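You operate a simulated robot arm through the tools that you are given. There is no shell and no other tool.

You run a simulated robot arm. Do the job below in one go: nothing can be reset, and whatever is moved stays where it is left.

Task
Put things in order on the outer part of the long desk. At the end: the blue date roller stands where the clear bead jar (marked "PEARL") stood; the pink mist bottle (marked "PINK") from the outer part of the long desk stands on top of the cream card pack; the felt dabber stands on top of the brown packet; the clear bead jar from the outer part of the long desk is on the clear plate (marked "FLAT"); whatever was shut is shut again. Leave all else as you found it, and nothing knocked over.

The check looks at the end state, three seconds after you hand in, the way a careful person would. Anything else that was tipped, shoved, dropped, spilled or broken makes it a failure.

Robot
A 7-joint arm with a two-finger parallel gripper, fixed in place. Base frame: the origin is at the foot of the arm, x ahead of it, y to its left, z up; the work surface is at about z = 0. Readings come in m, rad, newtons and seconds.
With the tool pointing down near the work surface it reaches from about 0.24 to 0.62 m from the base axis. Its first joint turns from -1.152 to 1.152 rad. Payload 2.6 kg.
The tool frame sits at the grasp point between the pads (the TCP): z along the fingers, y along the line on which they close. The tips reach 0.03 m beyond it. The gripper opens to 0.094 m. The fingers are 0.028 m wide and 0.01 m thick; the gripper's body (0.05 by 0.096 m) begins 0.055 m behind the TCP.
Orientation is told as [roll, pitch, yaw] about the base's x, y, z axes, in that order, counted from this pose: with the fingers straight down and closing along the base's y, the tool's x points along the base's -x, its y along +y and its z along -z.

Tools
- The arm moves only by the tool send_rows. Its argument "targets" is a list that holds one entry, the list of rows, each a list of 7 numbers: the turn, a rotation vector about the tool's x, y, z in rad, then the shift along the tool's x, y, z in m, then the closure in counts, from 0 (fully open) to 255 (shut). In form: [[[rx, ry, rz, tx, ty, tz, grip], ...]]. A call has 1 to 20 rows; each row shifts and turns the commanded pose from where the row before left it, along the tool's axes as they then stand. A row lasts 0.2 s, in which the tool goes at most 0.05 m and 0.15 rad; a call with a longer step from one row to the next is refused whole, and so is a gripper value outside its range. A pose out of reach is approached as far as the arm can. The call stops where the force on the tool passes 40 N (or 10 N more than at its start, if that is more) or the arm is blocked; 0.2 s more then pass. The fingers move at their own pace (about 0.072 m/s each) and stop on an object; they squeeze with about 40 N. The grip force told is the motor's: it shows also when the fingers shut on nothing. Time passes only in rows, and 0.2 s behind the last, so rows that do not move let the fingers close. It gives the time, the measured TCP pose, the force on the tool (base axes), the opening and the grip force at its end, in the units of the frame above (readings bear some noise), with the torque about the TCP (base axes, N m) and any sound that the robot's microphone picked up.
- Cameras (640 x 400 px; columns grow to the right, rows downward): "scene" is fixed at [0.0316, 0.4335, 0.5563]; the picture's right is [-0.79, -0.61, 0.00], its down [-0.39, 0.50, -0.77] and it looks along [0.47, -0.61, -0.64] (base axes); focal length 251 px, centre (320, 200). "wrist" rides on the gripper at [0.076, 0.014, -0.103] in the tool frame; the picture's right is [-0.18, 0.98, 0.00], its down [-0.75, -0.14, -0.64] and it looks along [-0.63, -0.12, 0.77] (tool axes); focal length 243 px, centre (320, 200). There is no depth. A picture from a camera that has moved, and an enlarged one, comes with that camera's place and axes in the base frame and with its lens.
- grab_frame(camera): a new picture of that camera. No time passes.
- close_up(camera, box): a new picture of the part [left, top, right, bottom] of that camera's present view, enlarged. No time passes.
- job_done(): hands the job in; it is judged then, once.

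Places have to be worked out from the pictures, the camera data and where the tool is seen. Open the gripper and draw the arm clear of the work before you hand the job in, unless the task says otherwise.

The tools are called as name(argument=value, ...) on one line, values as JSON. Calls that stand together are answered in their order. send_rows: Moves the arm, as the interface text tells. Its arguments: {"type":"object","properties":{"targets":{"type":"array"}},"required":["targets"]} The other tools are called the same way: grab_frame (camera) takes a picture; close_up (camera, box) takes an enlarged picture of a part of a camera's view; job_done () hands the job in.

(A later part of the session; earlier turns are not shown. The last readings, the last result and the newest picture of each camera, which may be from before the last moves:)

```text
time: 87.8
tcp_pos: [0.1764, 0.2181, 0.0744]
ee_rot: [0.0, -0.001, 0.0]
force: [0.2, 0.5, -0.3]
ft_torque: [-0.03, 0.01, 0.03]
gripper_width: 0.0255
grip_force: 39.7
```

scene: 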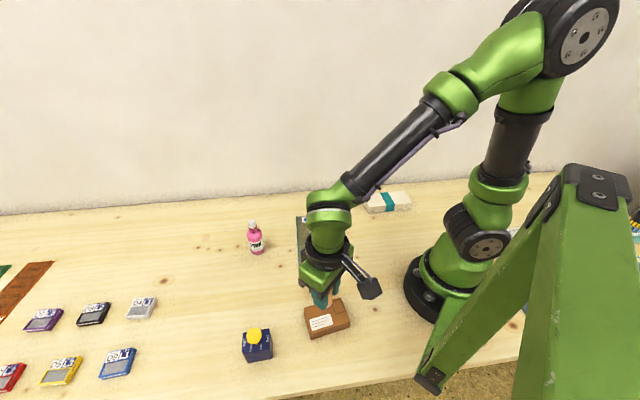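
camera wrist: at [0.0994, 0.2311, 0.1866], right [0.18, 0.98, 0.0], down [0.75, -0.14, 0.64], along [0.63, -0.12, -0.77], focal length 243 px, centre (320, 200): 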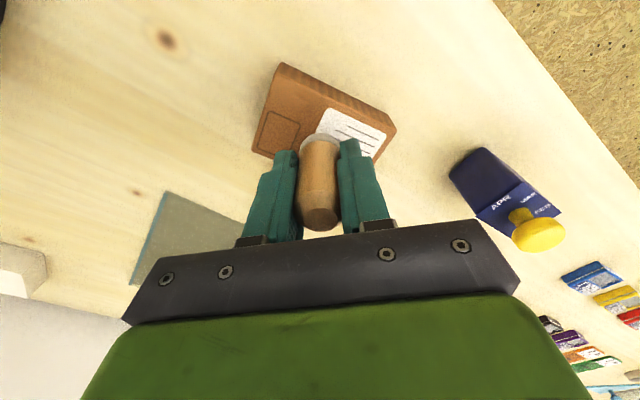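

Still free; another 1.4 mm.

send_rows(targets=[[[0, 0, 0, 0, 0, 0.0007, 255], [0, 0, 0, 0, 0, 0.0007, 255], [0, 0, 0, 0, 0, 0, 255]]])

```text
time: 88.6
tcp_pos: [0.1763, 0.2191, 0.0746]
ee_rot: [0.0, -0.001, 0.0]
force: [-0.4, 0.0, 0.2]
ft_torque: [-0.01, 0.0, 0.04]
gripper_width: 0.0257
grip_force: 39.7
```

Another 1 mm.

send_rows(targets=[[[0, 0, 0, 0, 0, 0.0005, 255], [0, 0, 0, 0, 0, 0.0005, 255], [0, 0, 0, 0, 0, 0, 255]]])

```text
time: 89.4
tcp_pos: [0.1763, 0.2179, 0.0738]
ee_rot: [0.0, -0.001, 0.001]
force: [0.2, -0.3, -0.5]
ft_torque: [0.05, -0.01, -0.01]
gripper_width: 0.0258
grip_force: 39.9
```

Another 1 mm.

send_rows(targets=[[[0, 0, 0, 0, 0, 0.0005, 255], [0, 0, 0, 0, 0, 0.0005, 255], [0, 0, 0, 0, 0, 0, 255]]])

close_up(camera="scene", box=[300, 270, 360, 340])

close_up(camera="wrist", box=[240, 60, 400, 240])

```text
time: 90.2
tcp_pos: [0.1762, 0.2179, 0.0721]
ee_rot: [-0.001, -0.001, -0.001]
force: [0.6, 0.1, -0.5]
ft_torque: [-0.01, 0.0, 0.0]
gripper_width: 0.0254
grip_force: 39.5
```

```text
5.71 times, centred on (330, 305) of scene
camera zoom: at [0.0316, 0.4335, 0.5563], right [-0.79, -0.61, 0.0], down [-0.39, 0.5, -0.77], along [0.47, -0.61, -0.64], focal length 1433 px, centre (263, -400)
```

zoom: 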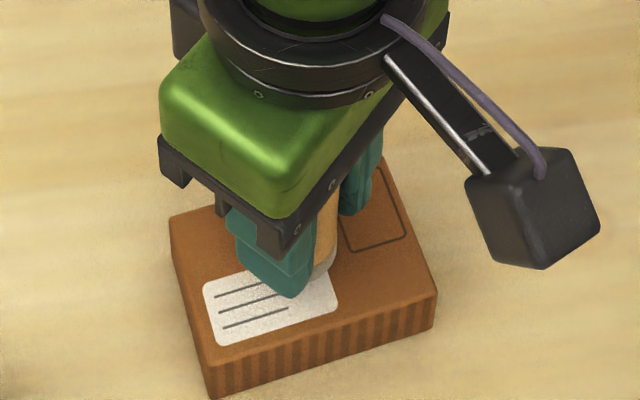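

```text
2.22 times, centred on (320, 150) of wrist
camera zoom: at [0.0996, 0.2314, 0.1768], right [0.18, 0.98, 0.0], down [0.75, -0.14, 0.64], along [0.63, -0.12, -0.77], focal length 539 px, centre (320, 311)
```

zoom: 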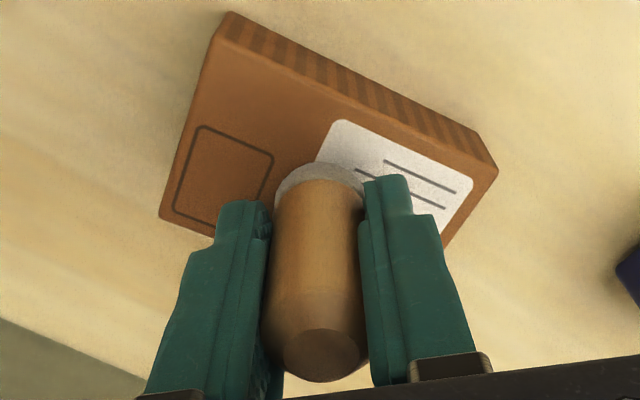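

Still a small gap. Another 1 mm.

send_rows(targets=[[[0, 0, 0, 0, 0, 0.0005, 255], [0, 0, 0, 0, 0, 0.0005, 255], [0, 0, 0, 0, 0, 0, 255]]])

```text
time: 91.0
tcp_pos: [0.1778, 0.2178, 0.0725]
ee_rot: [0.001, 0.0, 0.0]
force: [-9.0, -3.2, 29.7]
ft_torque: [-0.14, 0.33, -0.03]
gripper_width: 0.0255
grip_force: 40.1
```

Firm contact now (30 N), more than I want. I ease up by about 0.8 mm before releasing.

send_rows(targets=[[[0, 0, 0, 0, 0, -0.0004, 255], [0, 0, 0, 0, 0, -0.0003, 255], [0, 0, 0, 0, 0, 0, 255]]])

close_up(camera="wrist", box=[240, 60, 400, 240])

```text
time: 91.8
tcp_pos: [0.1773, 0.2184, 0.0728]
ee_rot: [0.002, -0.002, 0.0]
force: [-3.8, 2.5, 21.3]
ft_torque: [0.09, 0.15, 0.01]
gripper_width: 0.0256
grip_force: 40.1
```

```text
2.22 times, centred on (320, 150) of wrist
camera zoom: at [0.1007, 0.2313, 0.1762], right [0.18, 0.98, 0.0], down [0.75, -0.14, 0.64], along [0.63, -0.12, -0.77], focal length 539 px, centre (320, 311)
```

zoom: 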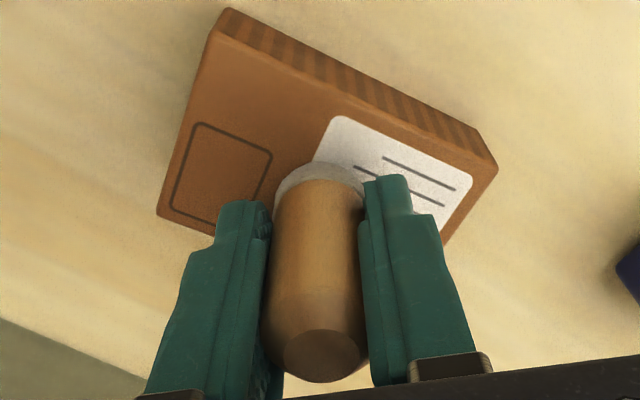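

Still 21 N; I ease up another 0.7 mm.

send_rows(targets=[[[0, 0, 0, 0, 0, -0.0004, 255], [0, 0, 0, 0, 0, -0.0003, 255], [0, 0, 0, 0, 0, 0, 255]]])

```text
time: 92.6
tcp_pos: [0.1769, 0.2159, 0.0719]
ee_rot: [-0.002, 0.002, 0.0]
force: [-0.3, 0.4, -0.1]
ft_torque: [-0.01, -0.03, 0.02]
gripper_width: 0.0256
grip_force: 39.6
```

The load is relieved, so the dabber is at most a fraction of a mm above the packet. I lower 0.3 mm and open gently.

send_rows(targets=[[[0, 0, 0, 0, 0, 0.0003, 255], [0, 0, 0, 0, 0, 0, 230], [0, 0, 0, 0, 0, 0, 180], [0, 0, 0, 0, 0, 0, 120], [0, 0, 0, 0, 0, 0, 60], [0, 0, 0, 0, 0, 0, 0], [0, 0, 0, 0, 0, 0, 0]]])

grab_frame(camera="wrist")

```text
time: 94.2
tcp_pos: [0.1776, 0.2173, 0.0724]
ee_rot: [0.0, -0.001, 0.002]
force: [0.4, 0.1, -0.5]
ft_torque: [0.0, 0.01, 0.0]
gripper_width: 0.0941
grip_force: 0.1
```

```text
taken
camera wrist: at [0.1002, 0.2307, 0.1768], right [0.18, 0.98, 0.0], down [0.75, -0.14, 0.64], along [0.63, -0.12, -0.77], focal length 243 px, centre (320, 200)
```

wrist: 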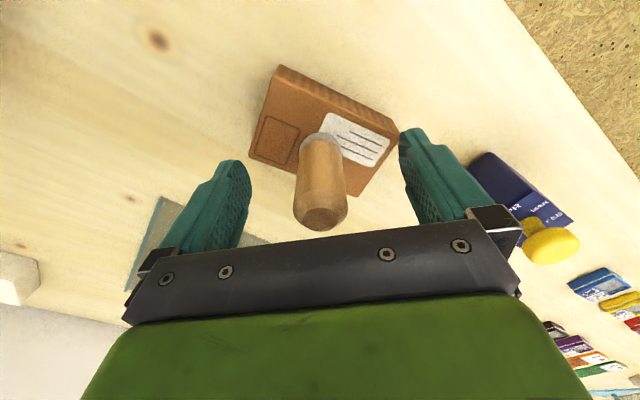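

The dabber stands on the packet. I rise straight up and compare the scene with before.

send_rows(targets=[[[0, 0, 0, 0, 0, -0.01, 0], [0, 0, 0, 0, 0, -0.03, 0], [0, 0, 0, 0, 0, -0.04, 0], [0, 0, 0, 0, 0, -0.04, 0], [0, 0, 0, 0, 0, -0.03, 0], [0, 0, 0, 0, 0, 0, 0]]])

grab_frame(camera="wrist")

close_up(camera="scene", box=[290, 285, 370, 345])

```text
time: 95.6
tcp_pos: [0.1749, 0.2183, 0.2215]
ee_rot: [-0.002, 0.0, 0.002]
force: [0.8, 0.5, -0.9]
ft_torque: [0.01, 0.01, -0.01]
gripper_width: 0.0939
grip_force: 0.0
```

```text
taken
camera wrist: at [0.0987, 0.2311, 0.325], right [0.18, 0.98, 0.0], down [0.75, -0.14, 0.64], along [0.63, -0.12, -0.77], focal length 243 px, centre (320, 200)
```

wrist: 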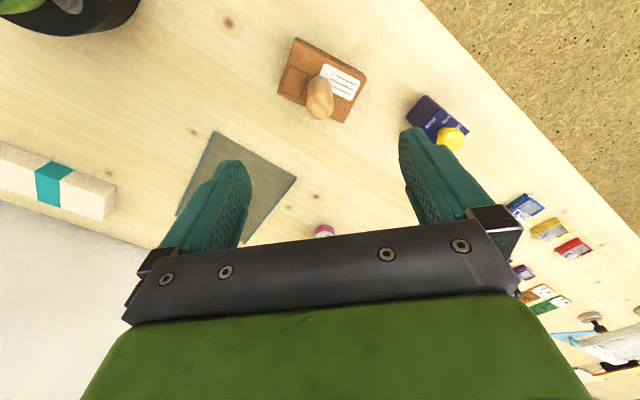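

```text
6.67 times, centred on (330, 315) of scene
camera zoom: at [0.0315, 0.4335, 0.5563], right [-0.79, -0.61, 0.0], down [-0.39, 0.5, -0.77], along [0.47, -0.61, -0.64], focal length 1671 px, centre (253, -567)
```

zoom: 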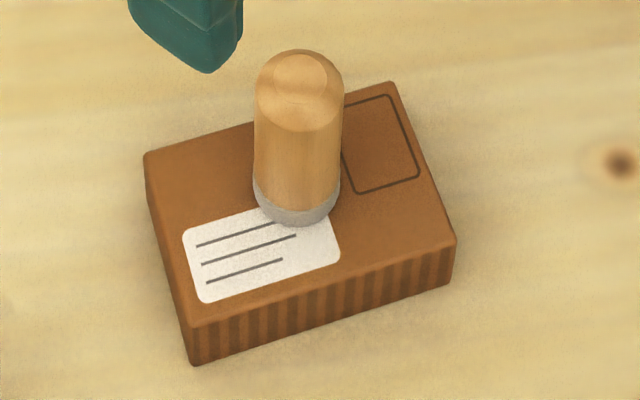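

The packet has not moved and the dabber stands in its middle. Now the pink bottle: I move above about (0.441, 0.185), staying at z ≈ 0.22.

send_rows(targets=[[[0, 0, 0, -0.02, -0.0025, -0.005, 0], [0, 0, 0, -0.042, -0.0052, -0.005, 0], [0, 0, 0, -0.042, -0.0052, 0, 0], [0, 0, 0, -0.042, -0.0052, 0, 0], [0, 0, 0, -0.042, -0.0052, 0, 0], [0, 0, 0, -0.042, -0.0052, 0, 0], [0, 0, 0, -0.036, -0.0045, 0, 0], [0, 0, 0, 0, 0, 0, 0]]])

grab_frame(camera="wrist")

close_up(camera="wrist", box=[270, 40, 370, 140])

```text
time: 97.4
tcp_pos: [0.4431, 0.1828, 0.232]
ee_rot: [0.0, -0.001, 0.0]
force: [0.2, -0.3, -0.6]
ft_torque: [0.01, 0.0, 0.01]
gripper_width: 0.094
grip_force: 0.0
```

```text
taken
camera wrist: at [0.366, 0.1969, 0.3361], right [0.18, 0.98, 0.0], down [0.75, -0.14, 0.64], along [0.63, -0.12, -0.77], focal length 243 px, centre (320, 200)
```

wrist: 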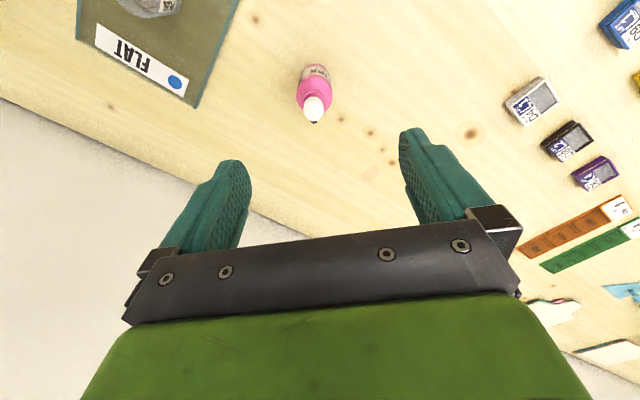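

```text
4.00 times, centred on (320, 90) of wrist
camera zoom: at [0.366, 0.1969, 0.3361], right [0.18, 0.98, 0.0], down [0.75, -0.14, 0.64], along [0.63, -0.12, -0.77], focal length 970 px, centre (320, 640)
```

zoom: 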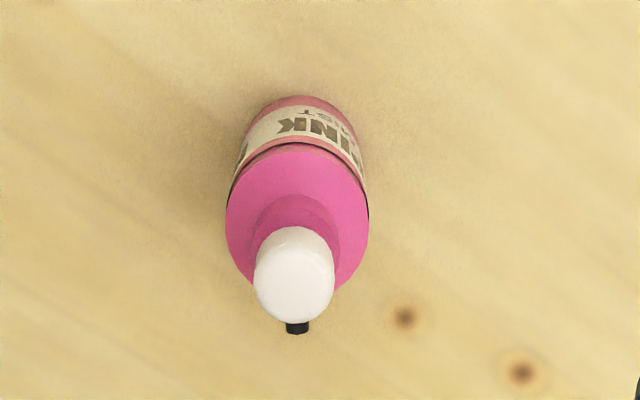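

The bottle stands at about (0.443, 0.176), 4 cm wide, about 11.5 cm tall with shoulder near 6.3 cm. I correct 6 mm in y and descend to z ≈ 0.12 first.

send_rows(targets=[[[0, 0, 0, 0, -0.0033, 0.01, 0], [0, 0, 0, 0, -0.003, 0.025, 0], [0, 0, 0, 0, 0, 0.03, 0], [0, 0, 0, 0, 0, 0.03, 0], [0, 0, 0, 0, 0, 0.017, 0], [0, 0, 0, 0, 0, 0, 0]]])

grab_frame(camera="wrist")

close_up(camera="scene", box=[200, 150, 300, 270])

```text
time: 98.8
tcp_pos: [0.4421, 0.1796, 0.1202]
ee_rot: [-0.001, 0.0, 0.001]
force: [-0.2, -0.1, -0.2]
ft_torque: [0.01, -0.03, 0.03]
gripper_width: 0.094
grip_force: 0.0
```

```text
taken
camera wrist: at [0.365, 0.1923, 0.2236], right [0.18, 0.98, 0.0], down [0.75, -0.14, 0.64], along [0.63, -0.12, -0.77], focal length 243 px, centre (320, 200)
```

wrist: 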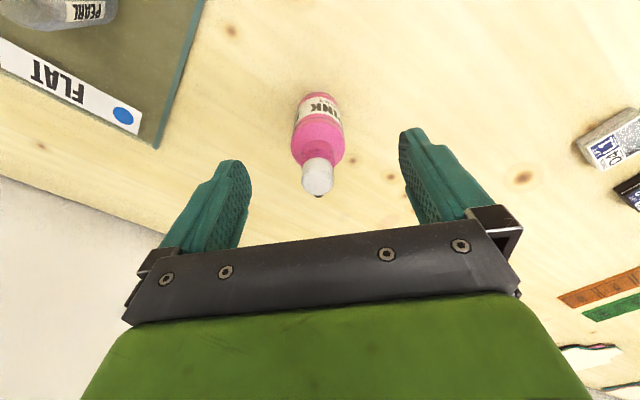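

```text
3.33 times, centred on (250, 210) of scene
camera zoom: at [0.0316, 0.4335, 0.5563], right [-0.79, -0.61, 0.0], down [-0.39, 0.5, -0.77], along [0.47, -0.61, -0.64], focal length 836 px, centre (553, 167)
```

zoom: 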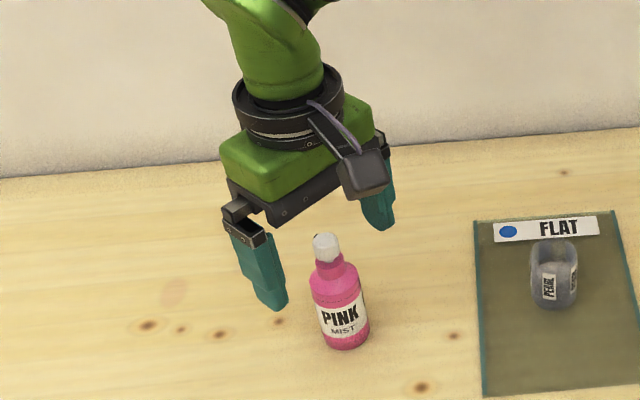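

Centred well. I descend to z ≈ 0.070 with the fingers open around the body.

send_rows(targets=[[[0, 0, 0, 0.001, -0.001, 0.01, 0], [0, 0, 0, 0, 0, 0.015, 0], [0, 0, 0, 0, 0, 0.013, 0], [0, 0, 0, 0, 0, 0.008, 0], [0, 0, 0, 0, 0, 0.004, 0], [0, 0, 0, 0, 0, 0, 0]]])

grab_frame(camera="wrist")

close_up(camera="scene", box=[210, 180, 300, 270])

```text
time: 100.2
tcp_pos: [0.4404, 0.1786, 0.0698]
ee_rot: [0.0, 0.002, 0.0]
force: [0.6, -0.1, -0.3]
ft_torque: [0.0, 0.01, 0.01]
gripper_width: 0.0942
grip_force: 0.1
```

```text
taken
camera wrist: at [0.3641, 0.192, 0.1741], right [0.18, 0.98, 0.0], down [0.75, -0.14, 0.64], along [0.63, -0.12, -0.77], focal length 243 px, centre (320, 200)
```

wrist: 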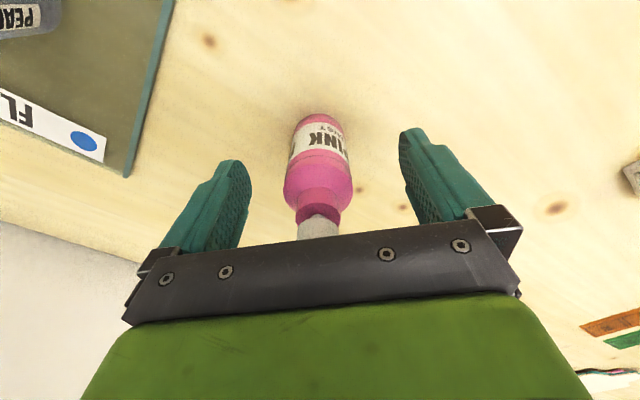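

```text
4.44 times, centred on (255, 225) of scene
camera zoom: at [0.0316, 0.4335, 0.5563], right [-0.79, -0.61, 0.0], down [-0.39, 0.5, -0.77], along [0.47, -0.61, -0.64], focal length 1114 px, centre (609, 89)
```

zoom: 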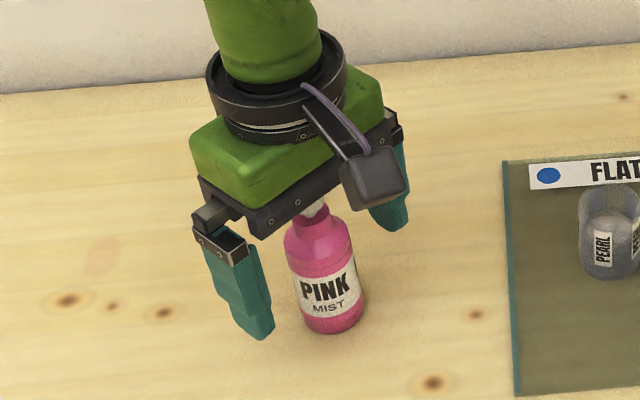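

No contact with the cap. I close on the bottle's body.

send_rows(targets=[[[0, 0, 0, 0, 0, 0, 255], [0, 0, 0, 0, 0, 0, 255], [0, 0, 0, 0, 0, 0, 255], [0, 0, 0, 0, 0, 0, 255], [0, 0, 0, 0, 0, 0, 255]]])

close_up(camera="wrist", box=[220, 90, 420, 260])

close_up(camera="scene", box=[210, 180, 300, 270])

```text
time: 101.4
tcp_pos: [0.4414, 0.1781, 0.0715]
ee_rot: [0.001, -0.001, 0.001]
force: [0.7, 0.0, 0.5]
ft_torque: [-0.03, -0.02, 0.05]
gripper_width: 0.0385
grip_force: 40.0
```

```text
2.35 times, centred on (320, 175) of wrist
camera zoom: at [0.3642, 0.192, 0.1742], right [0.18, 0.98, 0.0], down [0.75, -0.14, 0.64], along [0.63, -0.12, -0.77], focal length 571 px, centre (320, 259)
```

zoom: 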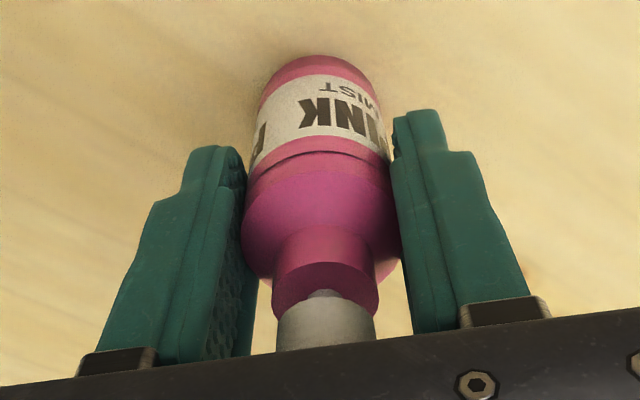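

```text
4.44 times, centred on (255, 225) of scene
camera zoom: at [0.0316, 0.4335, 0.5563], right [-0.79, -0.61, 0.0], down [-0.39, 0.5, -0.77], along [0.47, -0.61, -0.64], focal length 1114 px, centre (609, 89)
```

zoom: 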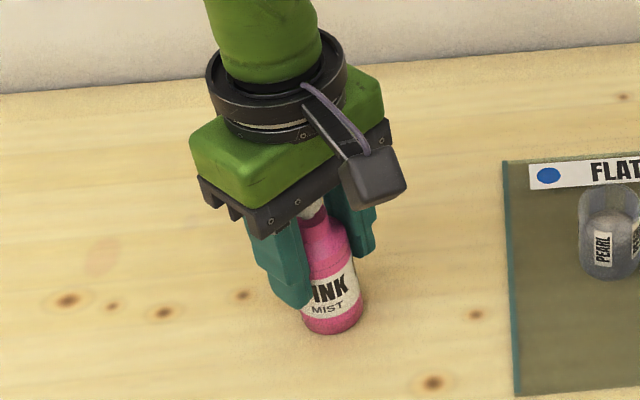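

Gripped at 38.5 mm, upright. I lift very slowly and check that it follows.

send_rows(targets=[[[0, 0, 0, 0, 0, -0.0007, 255], [0, 0, 0, 0, 0, -0.0007, 255], [0, 0, 0, 0, 0, -0.001, 255], [0, 0, 0, 0, 0, -0.001, 255], [0, 0, 0, 0, 0, -0.001, 255], [0, 0, 0, 0, 0, -0.001, 255], [0, 0, 0, 0, 0, -0.001, 255], [0, 0, 0, 0, 0, -0.0007, 255], [0, 0, 0, 0, 0, 0, 255]]])

close_up(camera="wrist", box=[220, 90, 420, 260])

close_up(camera="scene", box=[210, 180, 300, 270])

```text
time: 103.4
tcp_pos: [0.4414, 0.1773, 0.0781]
ee_rot: [0.002, -0.001, 0.0]
force: [0.3, 0.0, -0.8]
ft_torque: [0.03, 0.0, -0.01]
gripper_width: 0.0383
grip_force: 39.3
```

```text
2.35 times, centred on (320, 175) of wrist
camera zoom: at [0.3651, 0.1912, 0.1816], right [0.18, 0.98, 0.0], down [0.75, -0.14, 0.64], along [0.63, -0.12, -0.77], focal length 571 px, centre (320, 259)
```

zoom: 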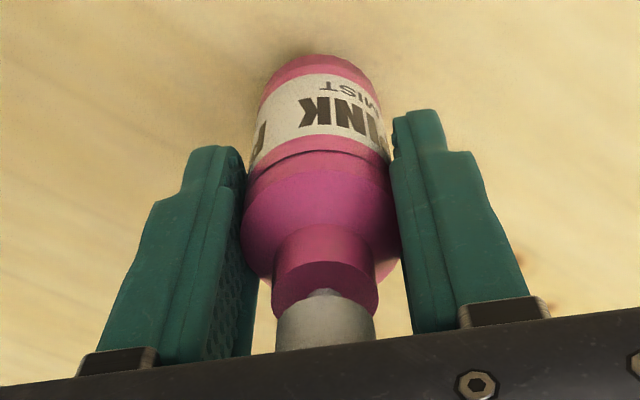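

```text
4.44 times, centred on (255, 225) of scene
camera zoom: at [0.0316, 0.4335, 0.5563], right [-0.79, -0.61, 0.0], down [-0.39, 0.5, -0.77], along [0.47, -0.61, -0.64], focal length 1114 px, centre (609, 89)
```

zoom: 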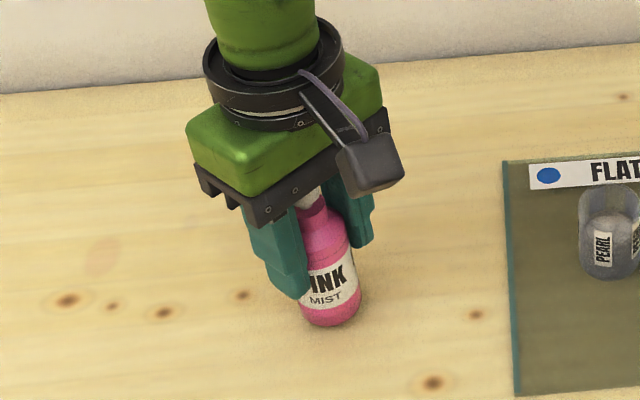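

The bottle rises with the fingers and hangs straight. I lift gently to z ≈ 0.165 so its base clears the jar on the plate.

send_rows(targets=[[[0, 0, 0, 0, 0, -0.002, 255], [0, 0, 0, 0, 0, -0.003, 255], [0, 0, 0, 0, 0, -0.004, 255], [0, 0, 0, 0, 0, -0.005, 255], [0, 0, 0, 0, 0, -0.006, 255], [0, 0, 0, 0, 0, -0.006, 255], [0, 0, 0, 0, 0, -0.006, 255], [0, 0, 0, 0, 0, -0.006, 255], [0, 0, 0, 0, 0, -0.006, 255], [0, 0, 0, 0, 0, -0.006, 255], [0, 0, 0, 0, 0, -0.006, 255], [0, 0, 0, 0, 0, -0.006, 255], [0, 0, 0, 0, 0, -0.006, 255], [0, 0, 0, 0, 0, -0.006, 255], [0, 0, 0, 0, 0, -0.005, 255], [0, 0, 0, 0, 0, -0.004, 255], [0, 0, 0, 0, 0, -0.003, 255], [0, 0, 0, 0, 0, -0.002, 255]]])

grab_frame(camera="wrist")

grab_frame(camera="scene")

```text
time: 107.2
tcp_pos: [0.4433, 0.1774, 0.1657]
ee_rot: [0.0, 0.0, 0.0]
force: [0.1, -0.2, -1.5]
ft_torque: [-0.05, -0.04, -0.02]
gripper_width: 0.0379
grip_force: 39.9
```

```text
taken
camera wrist: at [0.3648, 0.1905, 0.2698], right [0.18, 0.98, 0.0], down [0.75, -0.14, 0.64], along [0.63, -0.12, -0.77], focal length 243 px, centre (320, 200)
```

wrist: 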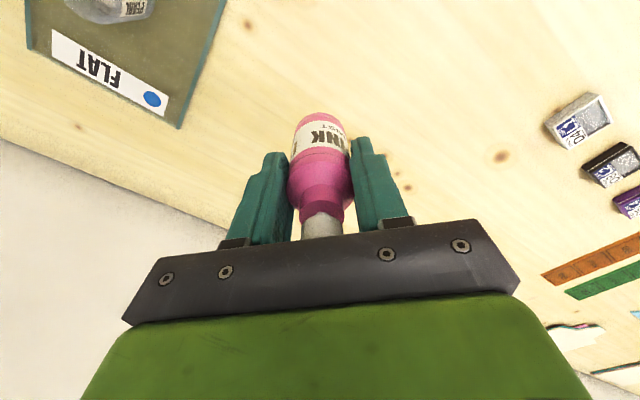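

```text
taken
```

scene: 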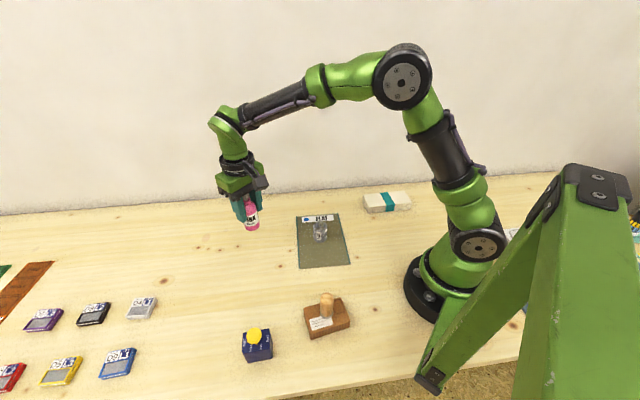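

All well. I carry the bottle toward the card pack at about (0.25, -0.217), first part.

send_rows(targets=[[[0, 0, 0, 0.0013, -0.0027, 0, 255], [0, 0, 0, 0.0026, -0.0054, 0, 255], [0, 0, 0, 0.0039, -0.0081, 0, 255], [0, 0, 0, 0.0053, -0.0108, 0, 255], [0, 0, 0, 0.0066, -0.0135, 0, 255], [0, 0, 0, 0.0066, -0.0135, 0, 255], [0, 0, 0, 0.0066, -0.0135, 0, 255], [0, 0, 0, 0.0066, -0.0135, 0, 255], [0, 0, 0, 0.0066, -0.0135, 0, 255], [0, 0, 0, 0.0066, -0.0135, 0, 255], [0, 0, 0, 0.0066, -0.0135, 0, 255], [0, 0, 0, 0.0066, -0.0135, 0, 255], [0, 0, 0, 0.0066, -0.0135, 0, 255], [0, 0, 0, 0.0066, -0.0135, 0, 255], [0, 0, 0, 0.0066, -0.0135, 0, 255], [0, 0, 0, 0.0066, -0.0135, 0, 255], [0, 0, 0, 0.0053, -0.0108, 0, 255], [0, 0, 0, 0.0039, -0.0081, 0, 255], [0, 0, 0, 0.0026, -0.0054, 0, 255], [0, 0, 0, 0.0013, -0.0027, 0, 255]]])

grab_frame(camera="wrist")

grab_frame(camera="scene")

```text
time: 111.4
tcp_pos: [0.3358, -0.0385, 0.1659]
ee_rot: [-0.001, 0.0, 0.001]
force: [0.9, 0.2, -1.5]
ft_torque: [0.01, -0.02, -0.05]
gripper_width: 0.0376
grip_force: 39.5
```

```text
taken
camera wrist: at [0.2588, -0.0252, 0.2691], right [0.18, 0.98, 0.0], down [0.75, -0.14, 0.64], along [0.63, -0.12, -0.77], focal length 243 px, centre (320, 200)
```

wrist: 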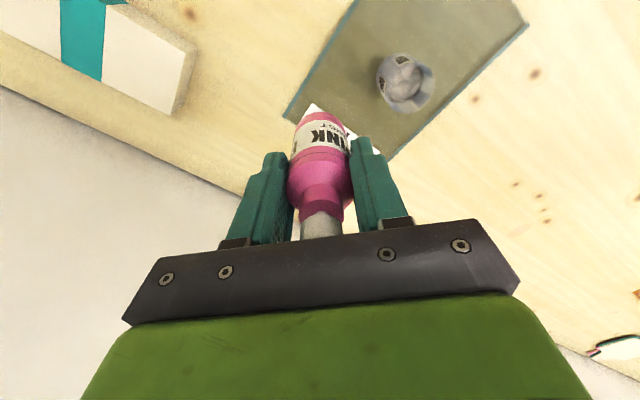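

```text
taken
```

scene: 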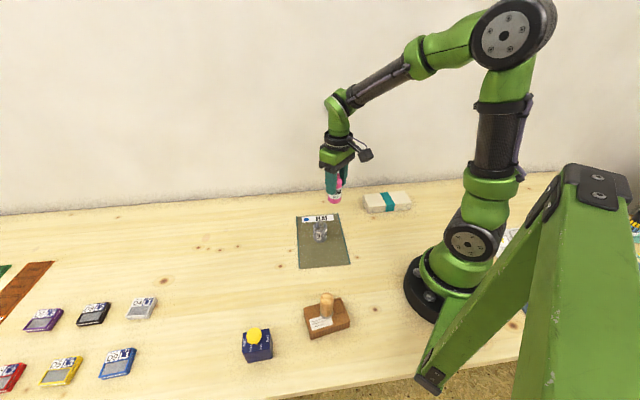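

The grip width reads slightly smaller than before, so I check closely whether the bottle is creeping.

close_up(camera="wrist", box=[220, 90, 420, 260])

close_up(camera="scene", box=[290, 120, 410, 220])

```text
2.35 times, centred on (320, 175) of wrist
camera zoom: at [0.2588, -0.0252, 0.2691], right [0.18, 0.98, 0.0], down [0.75, -0.14, 0.64], along [0.63, -0.12, -0.77], focal length 571 px, centre (320, 259)
```

zoom: 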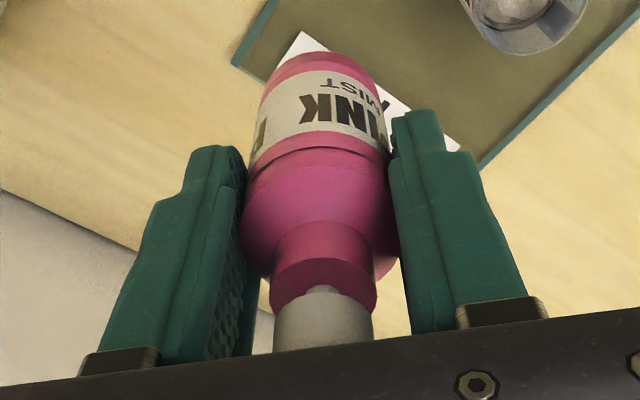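

```text
4.00 times, centred on (350, 170) of scene
camera zoom: at [0.0316, 0.4335, 0.5563], right [-0.79, -0.61, 0.0], down [-0.39, 0.5, -0.77], along [0.47, -0.61, -0.64], focal length 1003 px, centre (200, 320)
```

zoom: 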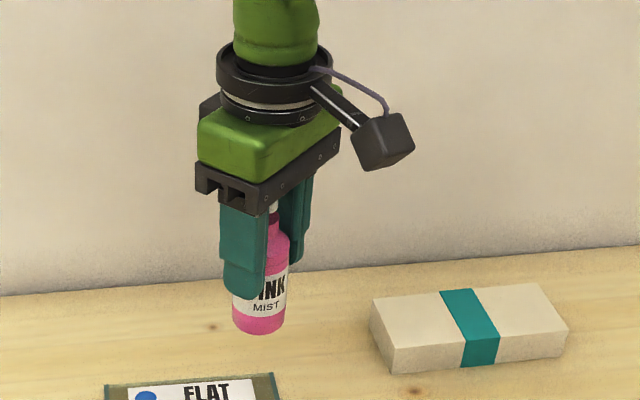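

The bottle has crept only about 1 mm; I do not linger. I continue to above the pack while also coming down a little.

send_rows(targets=[[[0, 0, 0, 0.0013, -0.0027, 0.001, 255], [0, 0, 0, 0.0026, -0.0054, 0.002, 255], [0, 0, 0, 0.0039, -0.0081, 0.003, 255], [0, 0, 0, 0.0052, -0.0108, 0.003, 255], [0, 0, 0, 0.0065, -0.0135, 0.003, 255], [0, 0, 0, 0.0065, -0.0135, 0.003, 255], [0, 0, 0, 0.0065, -0.0135, 0.003, 255], [0, 0, 0, 0.0065, -0.0135, 0.003, 255], [0, 0, 0, 0.0065, -0.0135, 0.003, 255], [0, 0, 0, 0.0065, -0.0135, 0.003, 255], [0, 0, 0, 0.0065, -0.0135, 0.003, 255], [0, 0, 0, 0.0065, -0.0135, 0.002, 255], [0, 0, 0, 0.0065, -0.0135, 0.001, 255], [0, 0, 0, 0.0052, -0.0108, 0, 255], [0, 0, 0, 0.0039, -0.0081, 0, 255], [0, 0, 0, 0.0026, -0.0054, 0, 255], [0, 0, 0, 0.0013, -0.0027, 0, 255]]])

grab_frame(camera="wrist")

close_up(camera="scene", box=[330, 120, 450, 230])

```text
time: 115.0
tcp_pos: [0.253, -0.2137, 0.1326]
ee_rot: [0.002, 0.0, 0.0]
force: [-0.4, 0.4, -0.3]
ft_torque: [0.0, 0.02, 0.01]
gripper_width: 0.0376
grip_force: 39.7
```

```text
taken
camera wrist: at [0.1756, -0.2009, 0.2364], right [0.18, 0.98, 0.0], down [0.75, -0.14, 0.64], along [0.63, -0.12, -0.77], focal length 243 px, centre (320, 200)
```

wrist: 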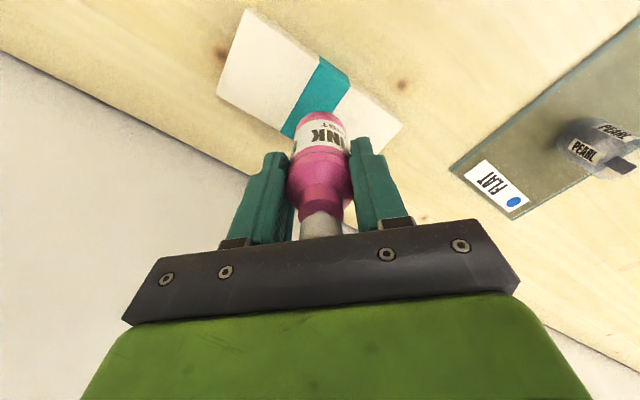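

```text
3.64 times, centred on (390, 175) of scene
camera zoom: at [0.0316, 0.4335, 0.5563], right [-0.79, -0.61, 0.0], down [-0.39, 0.5, -0.77], along [0.47, -0.61, -0.64], focal length 912 px, centre (66, 291)
```

zoom: 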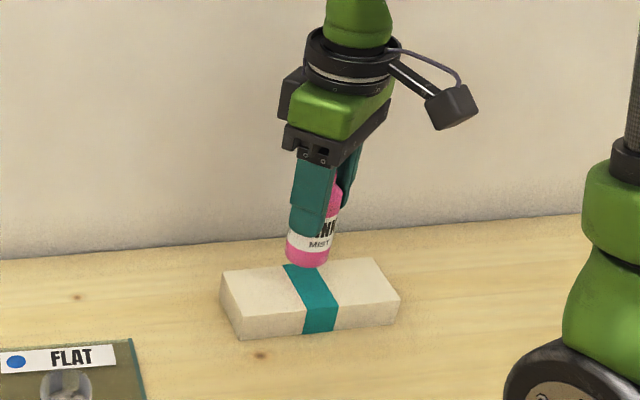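

close_up(camera="wrist", box=[200, 0, 420, 200])

```text
2.00 times, centred on (310, 100) of wrist
camera zoom: at [0.1756, -0.2009, 0.2364], right [0.18, 0.98, 0.0], down [0.75, -0.14, 0.64], along [0.63, -0.12, -0.77], focal length 485 px, centre (340, 400)
```

zoom: 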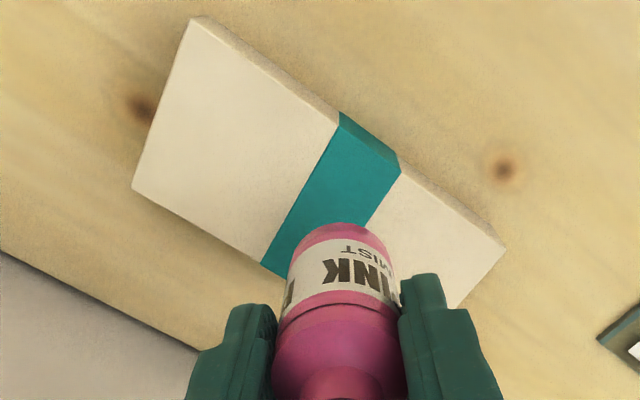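

The pack's top centre is about (0.248, -0.219). I shift the bottle by about (-6, -5) mm and lower it to roughly 8 mm above the pack.

send_rows(targets=[[[0, 0, 0, 0.0015, -0.0013, 0.002, 255], [0, 0, 0, 0.0025, -0.0022, 0.004, 255], [0, 0, 0, 0.0018, -0.0015, 0.005, 255], [0, 0, 0, 0.0007, -0.0005, 0.005, 255], [0, 0, 0, 0, 0, 0.004, 255], [0, 0, 0, 0, 0, 0.003, 255], [0, 0, 0, 0, 0, 0.0015, 255], [0, 0, 0, 0, 0, 0, 255]]])

close_up(camera="scene", box=[345, 150, 425, 220])

close_up(camera="wrist", box=[200, 0, 420, 200])

```text
time: 116.8
tcp_pos: [0.2463, -0.2201, 0.1084]
ee_rot: [-0.001, 0.001, 0.001]
force: [-0.3, -0.2, 0.1]
ft_torque: [-0.02, 0.02, 0.0]
gripper_width: 0.0372
grip_force: 40.4
```

```text
5.71 times, centred on (385, 185) of scene
camera zoom: at [0.0316, 0.4335, 0.5563], right [-0.79, -0.61, 0.0], down [-0.39, 0.5, -0.77], along [0.47, -0.61, -0.64], focal length 1433 px, centre (-51, 286)
```

zoom: 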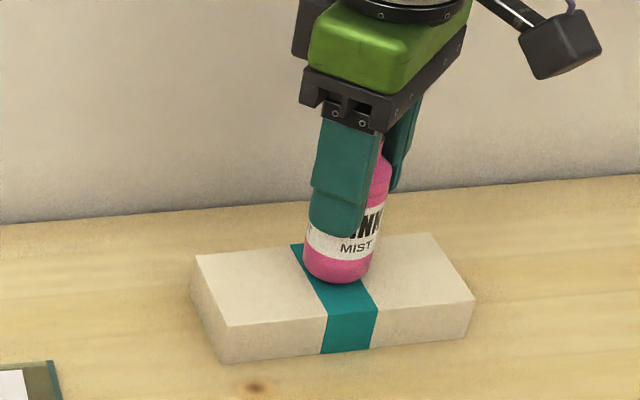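

```text
2.00 times, centred on (310, 100) of wrist
camera zoom: at [0.1686, -0.2064, 0.212], right [0.18, 0.98, 0.0], down [0.75, -0.14, 0.64], along [0.63, -0.12, -0.77], focal length 485 px, centre (340, 400)
```

zoom: 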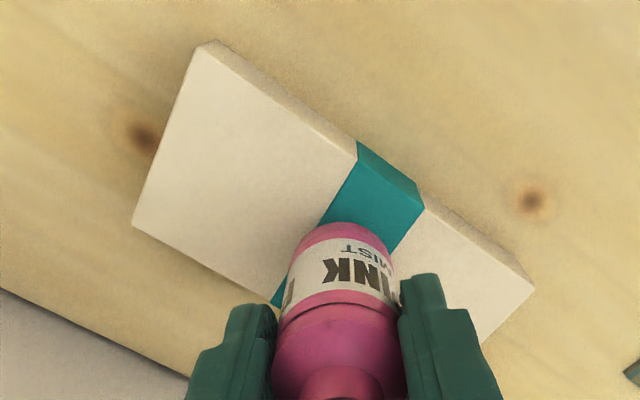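

Bottle is over the band in the middle of the pack. I descend in small rows, watching the force.

send_rows(targets=[[[0, 0, 0, 0, 0, 0.0015, 255], [0, 0, 0, 0, 0, 0.0015, 255], [0, 0, 0, 0, 0, 0.001, 255], [0, 0, 0, 0, 0, 0, 255]]])

close_up(camera="scene", box=[345, 150, 425, 220])

```text
time: 117.8
tcp_pos: [0.2465, -0.219, 0.1043]
ee_rot: [-0.001, 0.0, 0.0]
force: [0.6, 0.3, -0.4]
ft_torque: [-0.01, -0.01, 0.03]
gripper_width: 0.0375
grip_force: 39.7
```

```text
5.71 times, centred on (385, 185) of scene
camera zoom: at [0.0316, 0.4335, 0.5563], right [-0.79, -0.61, 0.0], down [-0.39, 0.5, -0.77], along [0.47, -0.61, -0.64], focal length 1433 px, centre (-51, 286)
```

zoom: 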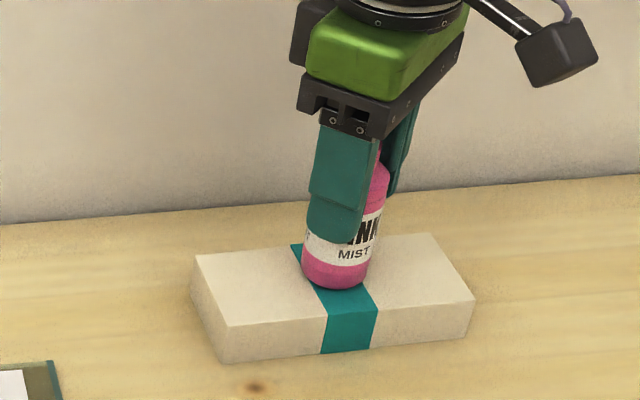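

No contact yet; 1.4 mm more.

send_rows(targets=[[[0, 0, 0, 0, 0, 0.0007, 255], [0, 0, 0, 0, 0, 0.0007, 255], [0, 0, 0, 0, 0, 0, 255]]])

```text
time: 118.6
tcp_pos: [0.246, -0.2193, 0.1034]
ee_rot: [0.0, 0.0, -0.002]
force: [0.5, -0.6, -0.5]
ft_torque: [0.0, 0.01, 0.01]
gripper_width: 0.0374
grip_force: 40.2
```

Still free; 1 mm more in half-mm rows.

send_rows(targets=[[[0, 0, 0, 0, 0, 0.0005, 255], [0, 0, 0, 0, 0, 0.0005, 255], [0, 0, 0, 0, 0, 0, 255]]])

```text
time: 119.4
tcp_pos: [0.246, -0.2195, 0.1012]
ee_rot: [0.001, 0.002, -0.001]
force: [0.5, 1.4, -1.0]
ft_torque: [0.03, 0.01, -0.06]
gripper_width: 0.0374
grip_force: 40.1
```

Again 0.8 mm.

send_rows(targets=[[[0, 0, 0, 0, 0, 0.0004, 255], [0, 0, 0, 0, 0, 0.0004, 255], [0, 0, 0, 0, 0, 0, 255]]])

```text
time: 120.2
tcp_pos: [0.2455, -0.2182, 0.1023]
ee_rot: [0.001, 0.0, -0.001]
force: [-0.5, 0.3, -0.3]
ft_torque: [-0.01, 0.0, 0.02]
gripper_width: 0.0373
grip_force: 40.1
```

Again 0.8 mm.

send_rows(targets=[[[0, 0, 0, 0, 0, 0.0004, 255], [0, 0, 0, 0, 0, 0.0004, 255], [0, 0, 0, 0, 0, 0, 255]]])

close_up(camera="scene", box=[345, 150, 425, 220])

```text
time: 121.0
tcp_pos: [0.2466, -0.2183, 0.1021]
ee_rot: [-0.001, 0.0, 0.0]
force: [-0.3, 0.0, 0.5]
ft_torque: [0.02, 0.06, -0.01]
gripper_width: 0.0375
grip_force: 39.8
```

```text
5.71 times, centred on (385, 185) of scene
camera zoom: at [0.0316, 0.4335, 0.5563], right [-0.79, -0.61, 0.0], down [-0.39, 0.5, -0.77], along [0.47, -0.61, -0.64], focal length 1433 px, centre (-51, 286)
```

zoom: 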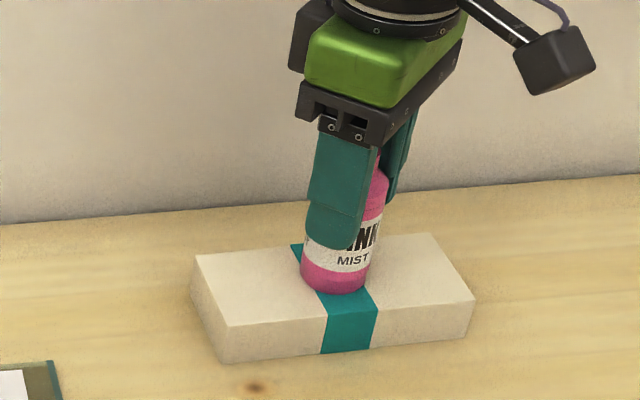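

Close to contact. Another 0.8 mm.

send_rows(targets=[[[0, 0, 0, 0, 0, 0.0004, 255], [0, 0, 0, 0, 0, 0.0004, 255], [0, 0, 0, 0, 0, 0, 255]]])

```text
time: 121.8
tcp_pos: [0.2454, -0.2193, 0.1004]
ee_rot: [0.0, -0.002, 0.001]
force: [-1.9, 4.5, 15.4]
ft_torque: [0.21, 0.23, -0.09]
gripper_width: 0.0372
grip_force: 40.1
```

Contact at 15 N. I ease up 0.4 mm to reduce the load, then read.

send_rows(targets=[[[0, 0, 0, 0, 0, -0.0004, 255], [0, 0, 0, 0, 0, 0, 255]]])

close_up(camera="scene", box=[345, 150, 425, 220])

close_up(camera="wrist", box=[200, 0, 420, 250])

```text
time: 122.4
tcp_pos: [0.2453, -0.2195, 0.1002]
ee_rot: [-0.002, -0.001, 0.001]
force: [3.4, 3.5, 12.8]
ft_torque: [0.4, -0.14, -0.1]
gripper_width: 0.0374
grip_force: 40.3
```

```text
5.71 times, centred on (385, 185) of scene
camera zoom: at [0.0315, 0.4335, 0.5563], right [-0.79, -0.61, 0.0], down [-0.39, 0.5, -0.77], along [0.47, -0.61, -0.64], focal length 1433 px, centre (-51, 286)
```

zoom: 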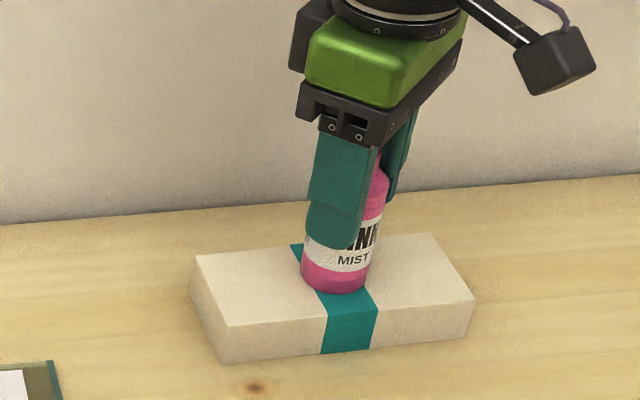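

```text
1.60 times, centred on (310, 125) of wrist
camera zoom: at [0.1687, -0.206, 0.2036], right [0.18, 0.98, 0.0], down [0.75, -0.14, 0.64], along [0.63, -0.12, -0.77], focal length 388 px, centre (336, 320)
```

zoom: 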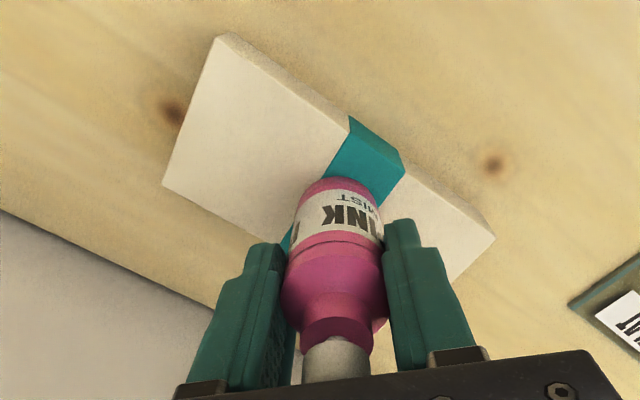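

Still 13 N; another 0.5 mm up.

send_rows(targets=[[[0, 0, 0, 0, 0, -0.0005, 255], [0, 0, 0, 0, 0, 0, 255]]])

```text
time: 123.0
tcp_pos: [0.2454, -0.2191, 0.0997]
ee_rot: [-0.001, -0.001, 0.001]
force: [1.3, -1.7, 6.9]
ft_torque: [-0.11, -0.11, 0.02]
gripper_width: 0.0374
grip_force: 39.5
```

Now about 7 N with little torque, firmly resting. I open the gripper gradually.

send_rows(targets=[[[0, 0, 0, 0, 0, -0.0002, 255], [0, 0, 0, 0, 0, 0, 200], [0, 0, 0, 0, 0, 0, 150], [0, 0, 0, 0, 0, 0, 100], [0, 0, 0, 0, 0, 0, 50], [0, 0, 0, 0, 0, 0, 0], [0, 0, 0, 0, 0, 0, 0]]])

grab_frame(camera="wrist")

close_up(camera="scene", box=[345, 150, 425, 220])

```text
time: 124.6
tcp_pos: [0.2458, -0.219, 0.1008]
ee_rot: [0.0, 0.001, -0.001]
force: [0.1, -1.1, -0.1]
ft_torque: [0.01, 0.0, -0.03]
gripper_width: 0.0938
grip_force: 0.1
```

```text
taken
camera wrist: at [0.1681, -0.2061, 0.2042], right [0.18, 0.98, 0.0], down [0.75, -0.14, 0.64], along [0.63, -0.12, -0.77], focal length 243 px, centre (320, 200)
```

wrist: 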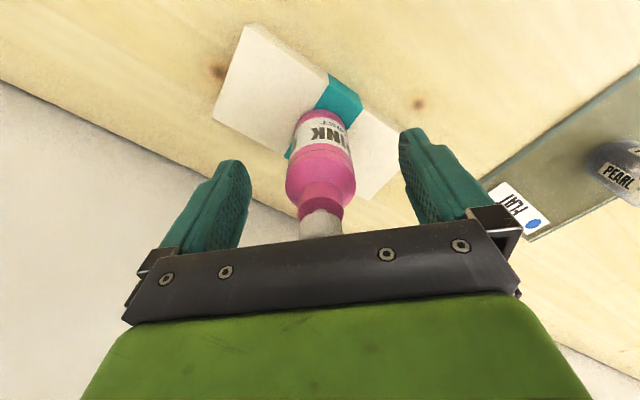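

```text
5.71 times, centred on (385, 185) of scene
camera zoom: at [0.0316, 0.4335, 0.5563], right [-0.79, -0.61, 0.0], down [-0.39, 0.5, -0.77], along [0.47, -0.61, -0.64], focal length 1433 px, centre (-51, 286)
```

zoom: 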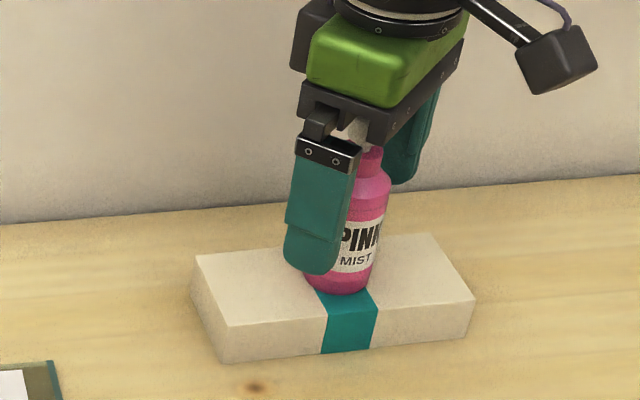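

The bottle stands on the pack, free of the fingers. I rise straight up and inspect everything.

send_rows(targets=[[[0, 0, 0, 0, 0, -0.01, 0], [0, 0, 0, 0, 0, -0.02, 0], [0, 0, 0, 0, 0, -0.03, 0], [0, 0, 0, 0, 0, -0.04, 0], [0, 0, 0, 0, 0, -0.04, 0], [0, 0, 0, 0, 0, -0.03, 0], [0, 0, 0, 0, 0, 0, 0]]])

grab_frame(camera="scene")

close_up(camera="scene", box=[350, 145, 430, 225])

grab_frame(camera="wrist")

```text
time: 126.2
tcp_pos: [0.2435, -0.2178, 0.2716]
ee_rot: [0.0, -0.001, 0.001]
force: [0.6, 0.1, 0.5]
ft_torque: [0.0, 0.01, 0.01]
gripper_width: 0.094
grip_force: 0.1
```

```text
taken
```

scene: 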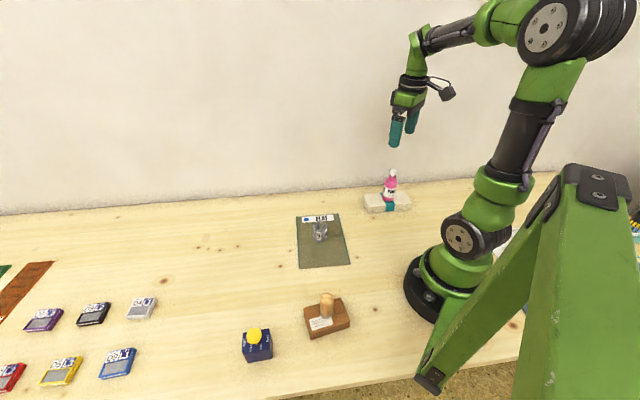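

```text
5.00 times, centred on (390, 185) of scene
camera zoom: at [0.0315, 0.4335, 0.5563], right [-0.79, -0.61, 0.0], down [-0.39, 0.5, -0.77], along [0.47, -0.61, -0.64], focal length 1254 px, centre (-30, 275)
```

zoom: 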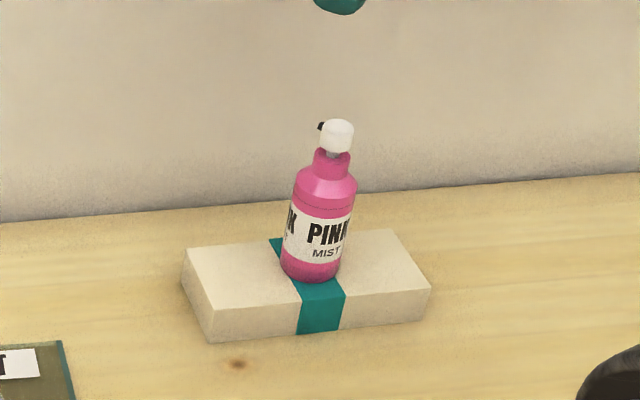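

```text
taken
camera wrist: at [0.167, -0.205, 0.3754], right [0.18, 0.98, 0.0], down [0.75, -0.14, 0.64], along [0.63, -0.12, -0.77], focal length 243 px, centre (320, 200)
```

wrist: 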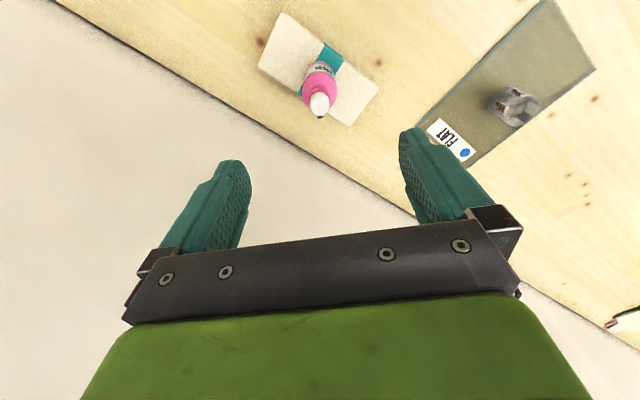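

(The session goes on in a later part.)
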